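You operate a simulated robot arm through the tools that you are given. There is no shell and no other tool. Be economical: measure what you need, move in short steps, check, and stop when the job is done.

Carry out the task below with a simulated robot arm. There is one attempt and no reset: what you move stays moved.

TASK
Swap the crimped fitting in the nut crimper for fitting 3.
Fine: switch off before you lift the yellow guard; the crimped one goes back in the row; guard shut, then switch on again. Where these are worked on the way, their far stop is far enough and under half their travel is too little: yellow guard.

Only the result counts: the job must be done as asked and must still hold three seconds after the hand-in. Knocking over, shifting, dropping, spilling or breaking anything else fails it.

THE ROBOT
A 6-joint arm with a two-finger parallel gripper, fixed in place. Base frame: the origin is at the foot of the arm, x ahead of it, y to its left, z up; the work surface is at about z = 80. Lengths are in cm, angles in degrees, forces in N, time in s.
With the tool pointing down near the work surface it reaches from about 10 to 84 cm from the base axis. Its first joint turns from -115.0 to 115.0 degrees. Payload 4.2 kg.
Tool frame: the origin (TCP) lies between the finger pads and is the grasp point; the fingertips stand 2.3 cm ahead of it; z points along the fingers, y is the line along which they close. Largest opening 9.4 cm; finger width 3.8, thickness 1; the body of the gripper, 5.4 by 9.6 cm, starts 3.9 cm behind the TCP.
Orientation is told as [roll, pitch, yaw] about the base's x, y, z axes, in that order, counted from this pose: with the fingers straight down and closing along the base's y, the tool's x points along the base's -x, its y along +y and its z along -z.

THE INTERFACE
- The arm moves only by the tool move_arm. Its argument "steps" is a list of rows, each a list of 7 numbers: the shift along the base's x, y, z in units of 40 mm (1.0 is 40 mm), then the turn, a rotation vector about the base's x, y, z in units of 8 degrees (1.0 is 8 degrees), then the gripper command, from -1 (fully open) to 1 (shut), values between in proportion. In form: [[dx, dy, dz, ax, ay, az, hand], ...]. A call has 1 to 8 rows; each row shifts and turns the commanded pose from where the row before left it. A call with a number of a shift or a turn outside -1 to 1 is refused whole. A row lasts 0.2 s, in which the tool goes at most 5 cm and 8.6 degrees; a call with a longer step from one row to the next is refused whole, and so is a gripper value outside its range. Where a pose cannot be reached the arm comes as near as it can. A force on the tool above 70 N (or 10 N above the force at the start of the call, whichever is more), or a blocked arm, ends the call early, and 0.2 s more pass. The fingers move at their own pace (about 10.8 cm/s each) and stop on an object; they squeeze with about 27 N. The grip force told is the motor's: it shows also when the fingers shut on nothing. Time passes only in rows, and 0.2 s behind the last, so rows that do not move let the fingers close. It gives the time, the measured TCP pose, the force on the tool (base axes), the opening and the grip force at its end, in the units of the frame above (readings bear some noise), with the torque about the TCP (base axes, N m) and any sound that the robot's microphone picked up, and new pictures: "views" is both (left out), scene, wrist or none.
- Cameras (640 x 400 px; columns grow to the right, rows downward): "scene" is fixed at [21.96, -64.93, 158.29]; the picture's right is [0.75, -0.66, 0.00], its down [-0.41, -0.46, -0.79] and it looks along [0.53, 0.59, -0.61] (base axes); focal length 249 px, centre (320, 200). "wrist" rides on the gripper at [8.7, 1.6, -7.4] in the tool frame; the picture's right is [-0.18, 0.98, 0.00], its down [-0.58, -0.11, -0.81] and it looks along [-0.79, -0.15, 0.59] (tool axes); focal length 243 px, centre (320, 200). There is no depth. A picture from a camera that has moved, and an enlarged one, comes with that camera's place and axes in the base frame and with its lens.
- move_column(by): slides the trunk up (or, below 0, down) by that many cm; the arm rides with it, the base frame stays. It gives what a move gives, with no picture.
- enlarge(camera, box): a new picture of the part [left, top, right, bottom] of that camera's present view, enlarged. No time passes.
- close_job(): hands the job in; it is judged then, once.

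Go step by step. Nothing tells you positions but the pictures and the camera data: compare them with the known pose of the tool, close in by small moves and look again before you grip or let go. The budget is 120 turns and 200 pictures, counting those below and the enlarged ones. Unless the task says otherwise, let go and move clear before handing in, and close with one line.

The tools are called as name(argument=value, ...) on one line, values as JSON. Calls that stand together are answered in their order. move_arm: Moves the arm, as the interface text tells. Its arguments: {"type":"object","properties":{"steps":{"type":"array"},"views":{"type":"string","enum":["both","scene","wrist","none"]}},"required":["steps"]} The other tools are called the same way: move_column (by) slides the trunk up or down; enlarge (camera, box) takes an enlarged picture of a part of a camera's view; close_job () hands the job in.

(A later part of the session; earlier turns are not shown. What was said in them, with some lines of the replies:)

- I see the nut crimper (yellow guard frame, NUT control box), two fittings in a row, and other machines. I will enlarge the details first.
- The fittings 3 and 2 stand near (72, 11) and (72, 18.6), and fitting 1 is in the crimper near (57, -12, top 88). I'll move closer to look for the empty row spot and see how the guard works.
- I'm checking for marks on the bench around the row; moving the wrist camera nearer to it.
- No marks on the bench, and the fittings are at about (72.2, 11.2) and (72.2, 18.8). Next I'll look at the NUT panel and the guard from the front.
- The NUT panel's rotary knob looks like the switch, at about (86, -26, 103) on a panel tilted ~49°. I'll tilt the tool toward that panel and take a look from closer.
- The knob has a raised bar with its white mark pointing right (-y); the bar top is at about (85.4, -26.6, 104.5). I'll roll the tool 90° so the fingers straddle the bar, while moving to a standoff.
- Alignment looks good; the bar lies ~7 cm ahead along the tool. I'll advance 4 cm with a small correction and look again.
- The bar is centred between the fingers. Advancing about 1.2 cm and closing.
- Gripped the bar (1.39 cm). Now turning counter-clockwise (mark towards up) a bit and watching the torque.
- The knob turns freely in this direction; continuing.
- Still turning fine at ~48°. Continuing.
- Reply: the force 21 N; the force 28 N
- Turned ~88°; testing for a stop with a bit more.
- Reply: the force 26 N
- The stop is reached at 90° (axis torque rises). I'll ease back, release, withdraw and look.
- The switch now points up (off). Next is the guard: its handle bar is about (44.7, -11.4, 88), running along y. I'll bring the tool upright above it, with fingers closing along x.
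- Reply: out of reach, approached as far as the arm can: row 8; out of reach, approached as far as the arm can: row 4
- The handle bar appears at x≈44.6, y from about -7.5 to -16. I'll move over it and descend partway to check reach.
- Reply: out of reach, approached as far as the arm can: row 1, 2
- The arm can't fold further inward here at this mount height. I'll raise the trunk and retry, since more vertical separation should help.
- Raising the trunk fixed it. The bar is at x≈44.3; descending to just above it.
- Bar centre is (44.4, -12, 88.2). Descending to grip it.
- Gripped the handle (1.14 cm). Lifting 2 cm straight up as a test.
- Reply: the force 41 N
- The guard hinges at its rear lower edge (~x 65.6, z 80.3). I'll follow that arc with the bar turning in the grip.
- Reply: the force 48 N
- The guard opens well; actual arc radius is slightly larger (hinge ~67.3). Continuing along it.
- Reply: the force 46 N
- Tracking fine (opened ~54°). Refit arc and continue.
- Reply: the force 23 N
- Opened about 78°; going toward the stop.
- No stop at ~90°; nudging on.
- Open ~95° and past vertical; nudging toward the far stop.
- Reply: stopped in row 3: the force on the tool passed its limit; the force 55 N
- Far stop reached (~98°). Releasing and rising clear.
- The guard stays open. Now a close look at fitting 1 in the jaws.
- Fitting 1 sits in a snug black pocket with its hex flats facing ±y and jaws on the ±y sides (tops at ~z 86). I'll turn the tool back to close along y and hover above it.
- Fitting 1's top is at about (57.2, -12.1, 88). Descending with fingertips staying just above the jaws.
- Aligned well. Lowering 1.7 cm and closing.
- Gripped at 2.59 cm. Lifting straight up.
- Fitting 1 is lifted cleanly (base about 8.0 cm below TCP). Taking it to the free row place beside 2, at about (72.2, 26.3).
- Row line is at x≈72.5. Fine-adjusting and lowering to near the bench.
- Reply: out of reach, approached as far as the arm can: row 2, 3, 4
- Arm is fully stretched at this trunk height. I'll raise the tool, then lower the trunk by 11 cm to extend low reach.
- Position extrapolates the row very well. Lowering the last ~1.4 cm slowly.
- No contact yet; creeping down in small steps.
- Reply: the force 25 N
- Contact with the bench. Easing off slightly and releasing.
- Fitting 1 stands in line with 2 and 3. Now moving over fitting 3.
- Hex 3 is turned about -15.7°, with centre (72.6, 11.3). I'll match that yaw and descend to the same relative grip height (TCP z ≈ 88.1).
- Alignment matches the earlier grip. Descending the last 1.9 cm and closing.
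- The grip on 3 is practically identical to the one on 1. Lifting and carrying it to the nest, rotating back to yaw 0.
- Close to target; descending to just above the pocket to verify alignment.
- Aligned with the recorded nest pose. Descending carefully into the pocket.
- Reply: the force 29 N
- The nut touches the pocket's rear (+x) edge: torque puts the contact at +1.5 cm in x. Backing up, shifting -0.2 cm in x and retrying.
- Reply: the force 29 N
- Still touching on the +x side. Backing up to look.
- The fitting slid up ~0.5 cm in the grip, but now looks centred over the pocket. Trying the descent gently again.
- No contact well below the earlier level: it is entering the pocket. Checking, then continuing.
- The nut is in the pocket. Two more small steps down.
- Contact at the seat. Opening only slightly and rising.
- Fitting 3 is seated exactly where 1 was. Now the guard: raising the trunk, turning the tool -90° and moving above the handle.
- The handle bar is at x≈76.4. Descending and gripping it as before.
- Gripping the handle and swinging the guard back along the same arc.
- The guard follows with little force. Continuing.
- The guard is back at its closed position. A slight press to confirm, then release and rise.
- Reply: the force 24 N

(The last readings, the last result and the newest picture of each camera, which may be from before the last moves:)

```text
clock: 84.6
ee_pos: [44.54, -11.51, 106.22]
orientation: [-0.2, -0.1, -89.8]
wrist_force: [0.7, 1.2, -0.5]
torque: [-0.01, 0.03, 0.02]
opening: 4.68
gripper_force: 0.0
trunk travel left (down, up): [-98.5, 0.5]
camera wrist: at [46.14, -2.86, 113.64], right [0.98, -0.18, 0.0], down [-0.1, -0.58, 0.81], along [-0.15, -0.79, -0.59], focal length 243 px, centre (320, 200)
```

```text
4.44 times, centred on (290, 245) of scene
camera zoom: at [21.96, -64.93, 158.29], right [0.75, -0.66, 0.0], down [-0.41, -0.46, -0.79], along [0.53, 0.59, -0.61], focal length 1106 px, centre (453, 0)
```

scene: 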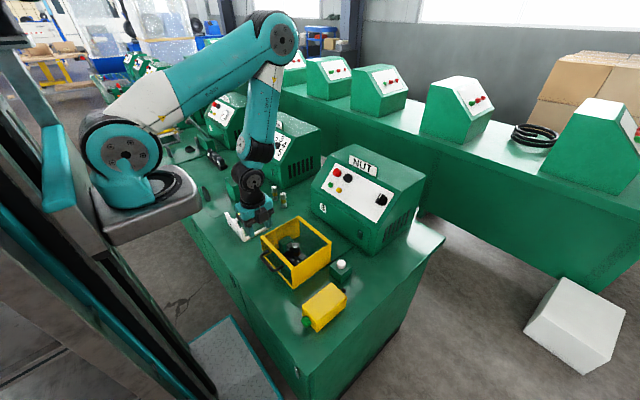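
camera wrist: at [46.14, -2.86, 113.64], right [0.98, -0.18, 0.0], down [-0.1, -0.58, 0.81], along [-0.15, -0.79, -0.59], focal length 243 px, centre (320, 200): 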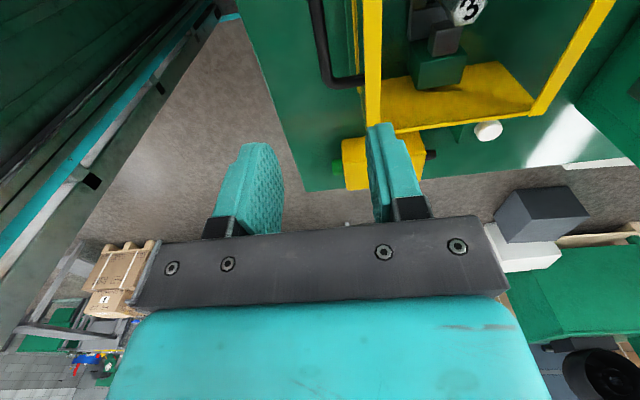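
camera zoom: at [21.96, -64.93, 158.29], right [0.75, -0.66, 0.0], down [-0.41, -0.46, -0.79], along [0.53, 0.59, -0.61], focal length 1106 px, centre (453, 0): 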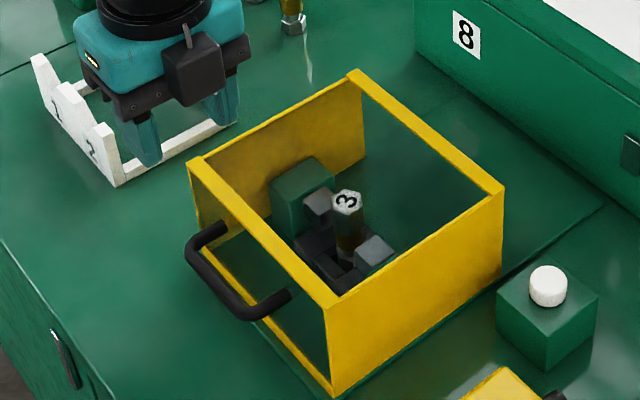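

The guard is shut and the picture matches the start. Now going back to the switch: restore trunk height and reorient the tool.

move_arm(steps=[[0.8, -0.4, 0.7, 0, 0, 1, 0], [0.8, -0.4, 0.7, 0, 0, 1, 0], [0.8, -0.4, 0.7, 0, 0, 1, 0], [0.8, -0.4, 0.4, 0, 0, 1, 0], [0, 0, 0, 0, 0, 1, 0], [0, 0, 0, 0, 0, 1, 0], [0, 0, 0, 0, 0, 1, 0], [0, 0, 0, 0, 0, 1, 0]], views="none")

move_column(by=-11)

move_arm(steps=[[0, 0, 0.2, 0, 0, 1, 0], [0, 0, 0.2, 0, 0, 1, 0], [0, 0, 0.2, 0, 0, 1, 0], [0, 0, 0.2, 0, 0, 0.22, 0], [0, 0, 0, 0, -1, 0, 0], [0, 0, 0, 0, -1, 0, 0], [0, 0, 0, 0, -1, 0, 0], [0, 0, 0, 0, -1, 0, 0]], views="none")

```text
clock: 86.4
ee_pos: [57.2, -18.03, 116.33]
orientation: [-0.1, 0.0, -25.5]
wrist_force: [0.1, 0.4, 0.2]
torque: [-0.02, 0.0, -0.01]
opening: 4.67
gripper_force: 0.0
trunk travel left (down, up): [-98.5, 0.5]
```

```text
clock: 87.8
ee_pos: [57.22, -18.17, 105.13]
orientation: [-0.1, 0.0, -25.7]
wrist_force: [-0.3, 0.1, -0.1]
torque: [-0.01, 0.02, 0.01]
opening: 4.7
gripper_force: 0.1
trunk travel left (down, up): [-87.5, 11.5]
```

```text
clock: 89.6
ee_pos: [57.06, -18.01, 108.44]
orientation: [-0.2, -32.1, 0.2]
wrist_force: [-0.4, 0.2, 0.8]
torque: [-0.01, 0.02, -0.01]
opening: 4.73
gripper_force: 0.1
trunk travel left (down, up): [-87.5, 11.5]
```

move_arm(steps=[[0.75, -0.35, 0.2, 0, -1, 0, 0], [0.75, -0.35, 0.2, 0, -1, 0, 0], [0.75, -0.35, 0.2, 0, 0, 0, 0], [0.75, -0.35, 0.2, 0, 0, 0, 0], [0.75, -0.35, 0.2, 0, 0, 0, 0], [0.75, -0.35, 0.2, 0, 0, 0, 0], [0, 0, 0, 0, 0, 0, 0]], views="wrist")

```text
clock: 91.2
ee_pos: [75.19, -26.61, 112.97]
orientation: [-0.1, -48.0, 0.1]
wrist_force: [-0.5, 1.3, 0.5]
torque: [-0.01, -0.02, -0.01]
opening: 4.7
gripper_force: 0.0
trunk travel left (down, up): [-87.5, 11.5]
camera wrist: at [63.98, -24.96, 111.57], right [0.12, 0.98, 0.14], down [-0.21, -0.11, 0.97], along [0.97, -0.15, 0.19], focal length 243 px, centre (320, 200)
```

wrist: 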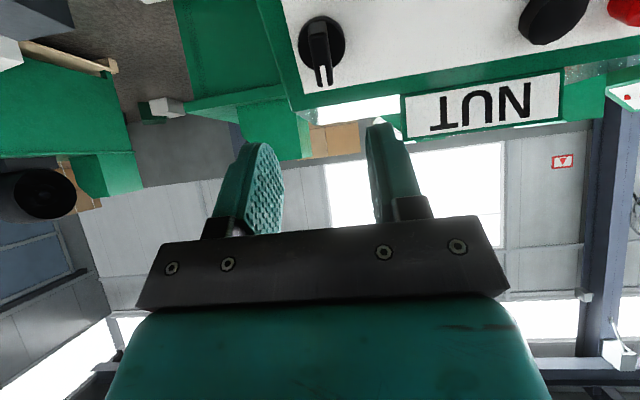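

Knob visible, mark up. Advancing along the tool axis, checking once before closing.

move_arm(steps=[[0.74, 0.01, -0.667, 0, 0, 0, 0], [0.74, 0.01, -0.667, 0, 0, 0, 0], [0, 0, 0, 0, 0, 0, 0]], views="wrist")

```text
clock: 92.0
ee_pos: [80.97, -26.53, 107.79]
orientation: [0.0, -48.0, 0.1]
wrist_force: [0.4, -0.8, -0.4]
torque: [-0.01, 0.04, 0.0]
opening: 4.71
gripper_force: 0.0
trunk travel left (down, up): [-87.5, 11.5]
camera wrist: at [69.82, -24.88, 106.3], right [0.12, 0.98, 0.14], down [-0.21, -0.11, 0.97], along [0.97, -0.15, 0.19], focal length 243 px, centre (320, 200)
```

wrist: 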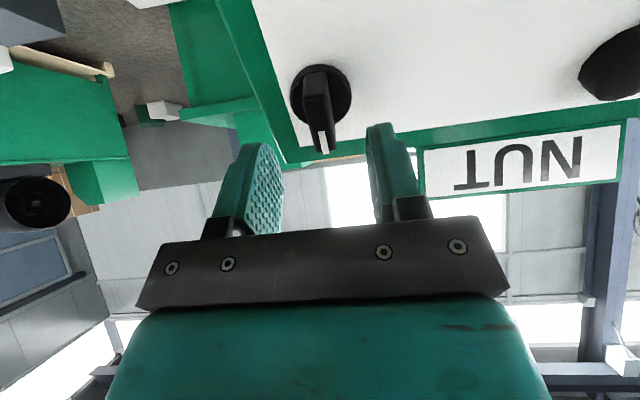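

move_arm(steps=[[0.38, 0.01, -0.34, 0, 0, 0, 0], [0.38, 0.01, -0.34, 0, 0, 0, 0], [0, 0, 0, 0, 0, 0, 0.4], [0, 0, 0, 0, 0, 0, 1], [0, 0, 0, 0, 0, 0, 1]], views="wrist")

```text
clock: 93.2
ee_pos: [84.15, -26.61, 105.04]
orientation: [-0.2, -47.9, 0.0]
wrist_force: [2.7, -6.5, -0.1]
torque: [0.31, 0.67, 0.31]
opening: 1.41
gripper_force: 44.9
trunk travel left (down, up): [-87.5, 11.5]
camera wrist: at [72.9, -24.83, 103.55], right [0.12, 0.98, 0.13], down [-0.21, -0.11, 0.97], along [0.97, -0.15, 0.19], focal length 243 px, centre (320, 200)
```

wrist: 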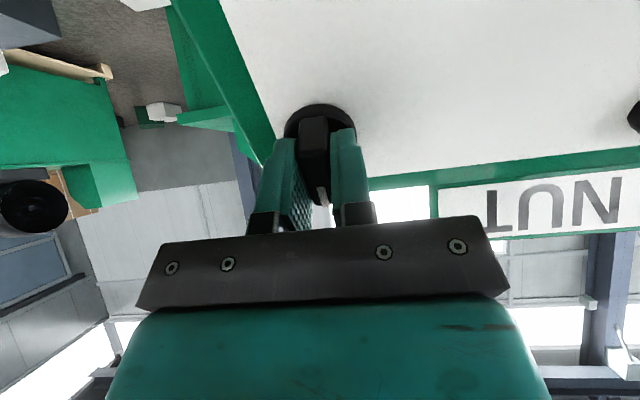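

Gripped the bar. Turning clockwise back to "on".

move_arm(steps=[[0, 0, 0, 0.744, 0, -0.668, 1], [0, 0, 0, 0.744, 0, -0.668, 1], [0, 0, 0, 0.744, 0, -0.668, 1], [0, 0, 0, 0.744, 0, -0.668, 1], [0, 0, 0, 0.744, 0, -0.668, 1], [0, 0, 0, 0.744, 0, -0.668, 1], [0, 0, 0, 0, 0, 0, 1]], views="none")

move_arm(steps=[[0, 0, 0, 0.744, 0, -0.668, 1], [0, 0, 0, 0.744, 0, -0.668, 1], [0, 0, 0, 0.744, 0, -0.668, 1], [0, 0, 0, 0.744, 0, -0.668, 1], [0, 0, 0, 0.744, 0, -0.668, 1], [0, 0, 0, 0, 0, 0, 1]], views="wrist")

```text
clock: 94.8
ee_pos: [84.16, -26.44, 104.97]
orientation: [39.3, -29.8, -58.8]
wrist_force: [-1.2, -19.0, -12.6]
torque: [-0.81, -0.53, -0.91]
opening: 1.4
gripper_force: 44.8
trunk travel left (down, up): [-87.5, 11.5]
```

```text
clock: 96.2
ee_pos: [84.11, -26.52, 105.05]
orientation: [47.7, -1.7, -88.8]
wrist_force: [-3.4, -18.5, -9.8]
torque: [-0.88, 0.83, -1.0]
opening: 1.39
gripper_force: 45.1
trunk travel left (down, up): [-87.5, 11.5]
camera wrist: at [79.58, -17.76, 110.95], right [0.66, -0.15, 0.73], down [-0.66, -0.58, 0.48], along [0.36, -0.8, -0.48], focal length 243 px, centre (320, 200)
```

wrist: 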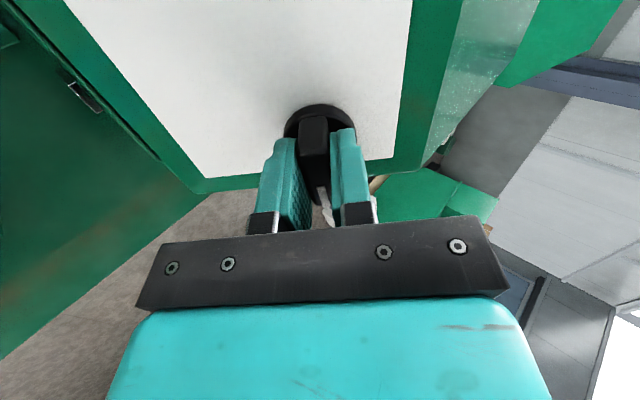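

One more small turn to feel the stop.

move_arm(steps=[[0, 0, 0, 0.744, 0, -0.668, 1], [0, 0, 0, 0, 0, 0, 1]], views="none")

```text
clock: 96.8
ee_pos: [84.13, -26.52, 105.0]
orientation: [47.7, 4.1, -94.0]
wrist_force: [-8.8, -17.8, -10.0]
torque: [-2.02, 0.58, 0.77]
opening: 1.66
gripper_force: 44.7
trunk travel left (down, up): [-87.5, 11.5]
```

Stop reached (torque rises, fingers spread). Easing back, releasing and withdrawing.

move_arm(steps=[[0, 0, 0, -0.6, 0, 0.54, 1], [0, 0, 0, 0, 0, 0, 0], [0, 0, 0, 0, 0, 0, 0], [-0.75, 0, 0.67, 0, 0, 0, 0], [-0.75, 0, 0.67, 0, 0, 0, 0], [-0.75, 0, 0.67, 0, 0, 0, 0]], views="none")

move_arm(steps=[[-0.8, 0.6, 0.5, 0, 0, 0, 0], [-0.8, 0.6, 0.5, 0, 0, 0, 0], [-0.8, 0.6, 0.5, 0, 0, 0, 0], [-0.5, 0.6, 0.5, 0, 0, 0, 0]], views="both")

enlarge(camera="scene", box=[310, 140, 430, 220])

enlarge(camera="scene", box=[220, 170, 350, 290])

```text
clock: 98.2
ee_pos: [74.99, -26.2, 113.05]
orientation: [48.0, -0.4, -89.5]
wrist_force: [-0.5, -0.2, -0.9]
torque: [-0.01, 0.0, -0.04]
opening: 4.71
gripper_force: 0.1
trunk travel left (down, up): [-87.5, 11.5]
```

```text
clock: 99.2
ee_pos: [63.42, -16.38, 121.04]
orientation: [48.0, -0.4, -89.6]
wrist_force: [0.7, 0.5, 0.2]
torque: [0.0, 0.03, 0.03]
opening: 4.72
gripper_force: 0.1
trunk travel left (down, up): [-87.5, 11.5]
camera wrist: at [58.98, -7.77, 127.19], right [0.66, -0.17, 0.73], down [-0.67, -0.58, 0.46], along [0.35, -0.79, -0.5], focal length 243 px, centre (320, 200)
```

scene: 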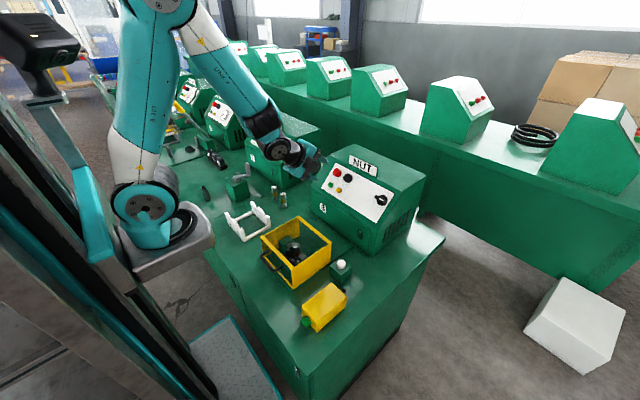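
wrist: 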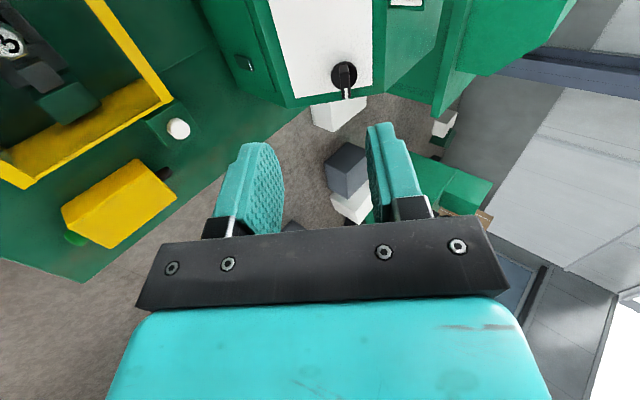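

```text
5.00 times, centred on (370, 180) of scene
camera zoom: at [21.96, -64.93, 158.29], right [0.75, -0.66, 0.0], down [-0.41, -0.46, -0.79], along [0.53, 0.59, -0.61], focal length 1244 px, centre (70, 300)
```

zoom: 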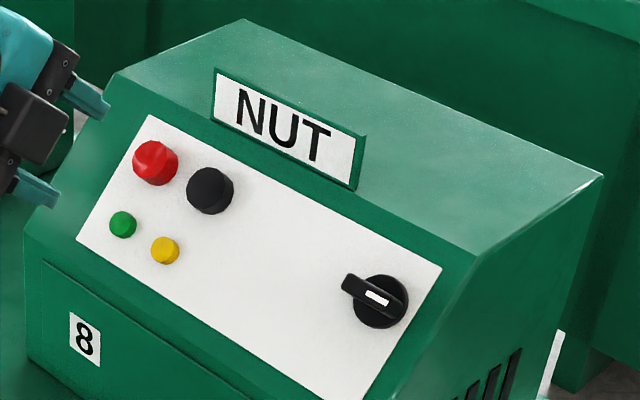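

```text
3.33 times, centred on (285, 230) of scene
camera zoom: at [21.96, -64.93, 158.29], right [0.75, -0.66, 0.0], down [-0.41, -0.46, -0.79], along [0.53, 0.59, -0.61], focal length 829 px, centre (437, 100)
```

zoom: 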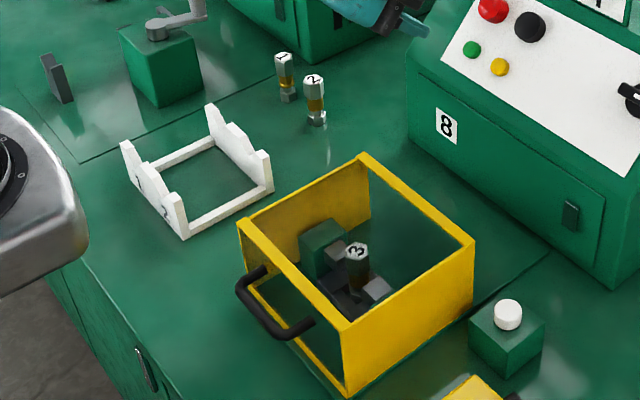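

The switch points right again (on), the guard is shut, fitting 3 is in the nest, and fitting 1 stands in the row next to 2. The arm is clear, so I'm handing in.

close_job()

```text
The job is handed in.
```

The swap is done and handed in: fitting 3 is seated in the nut crimper and the crimped fitting 1 stands in line next to 2. I switched off before lifting the guard, shut it again afterwards, then switched back on. The row spot for 1 was my judgement, since the bench has no marks there.
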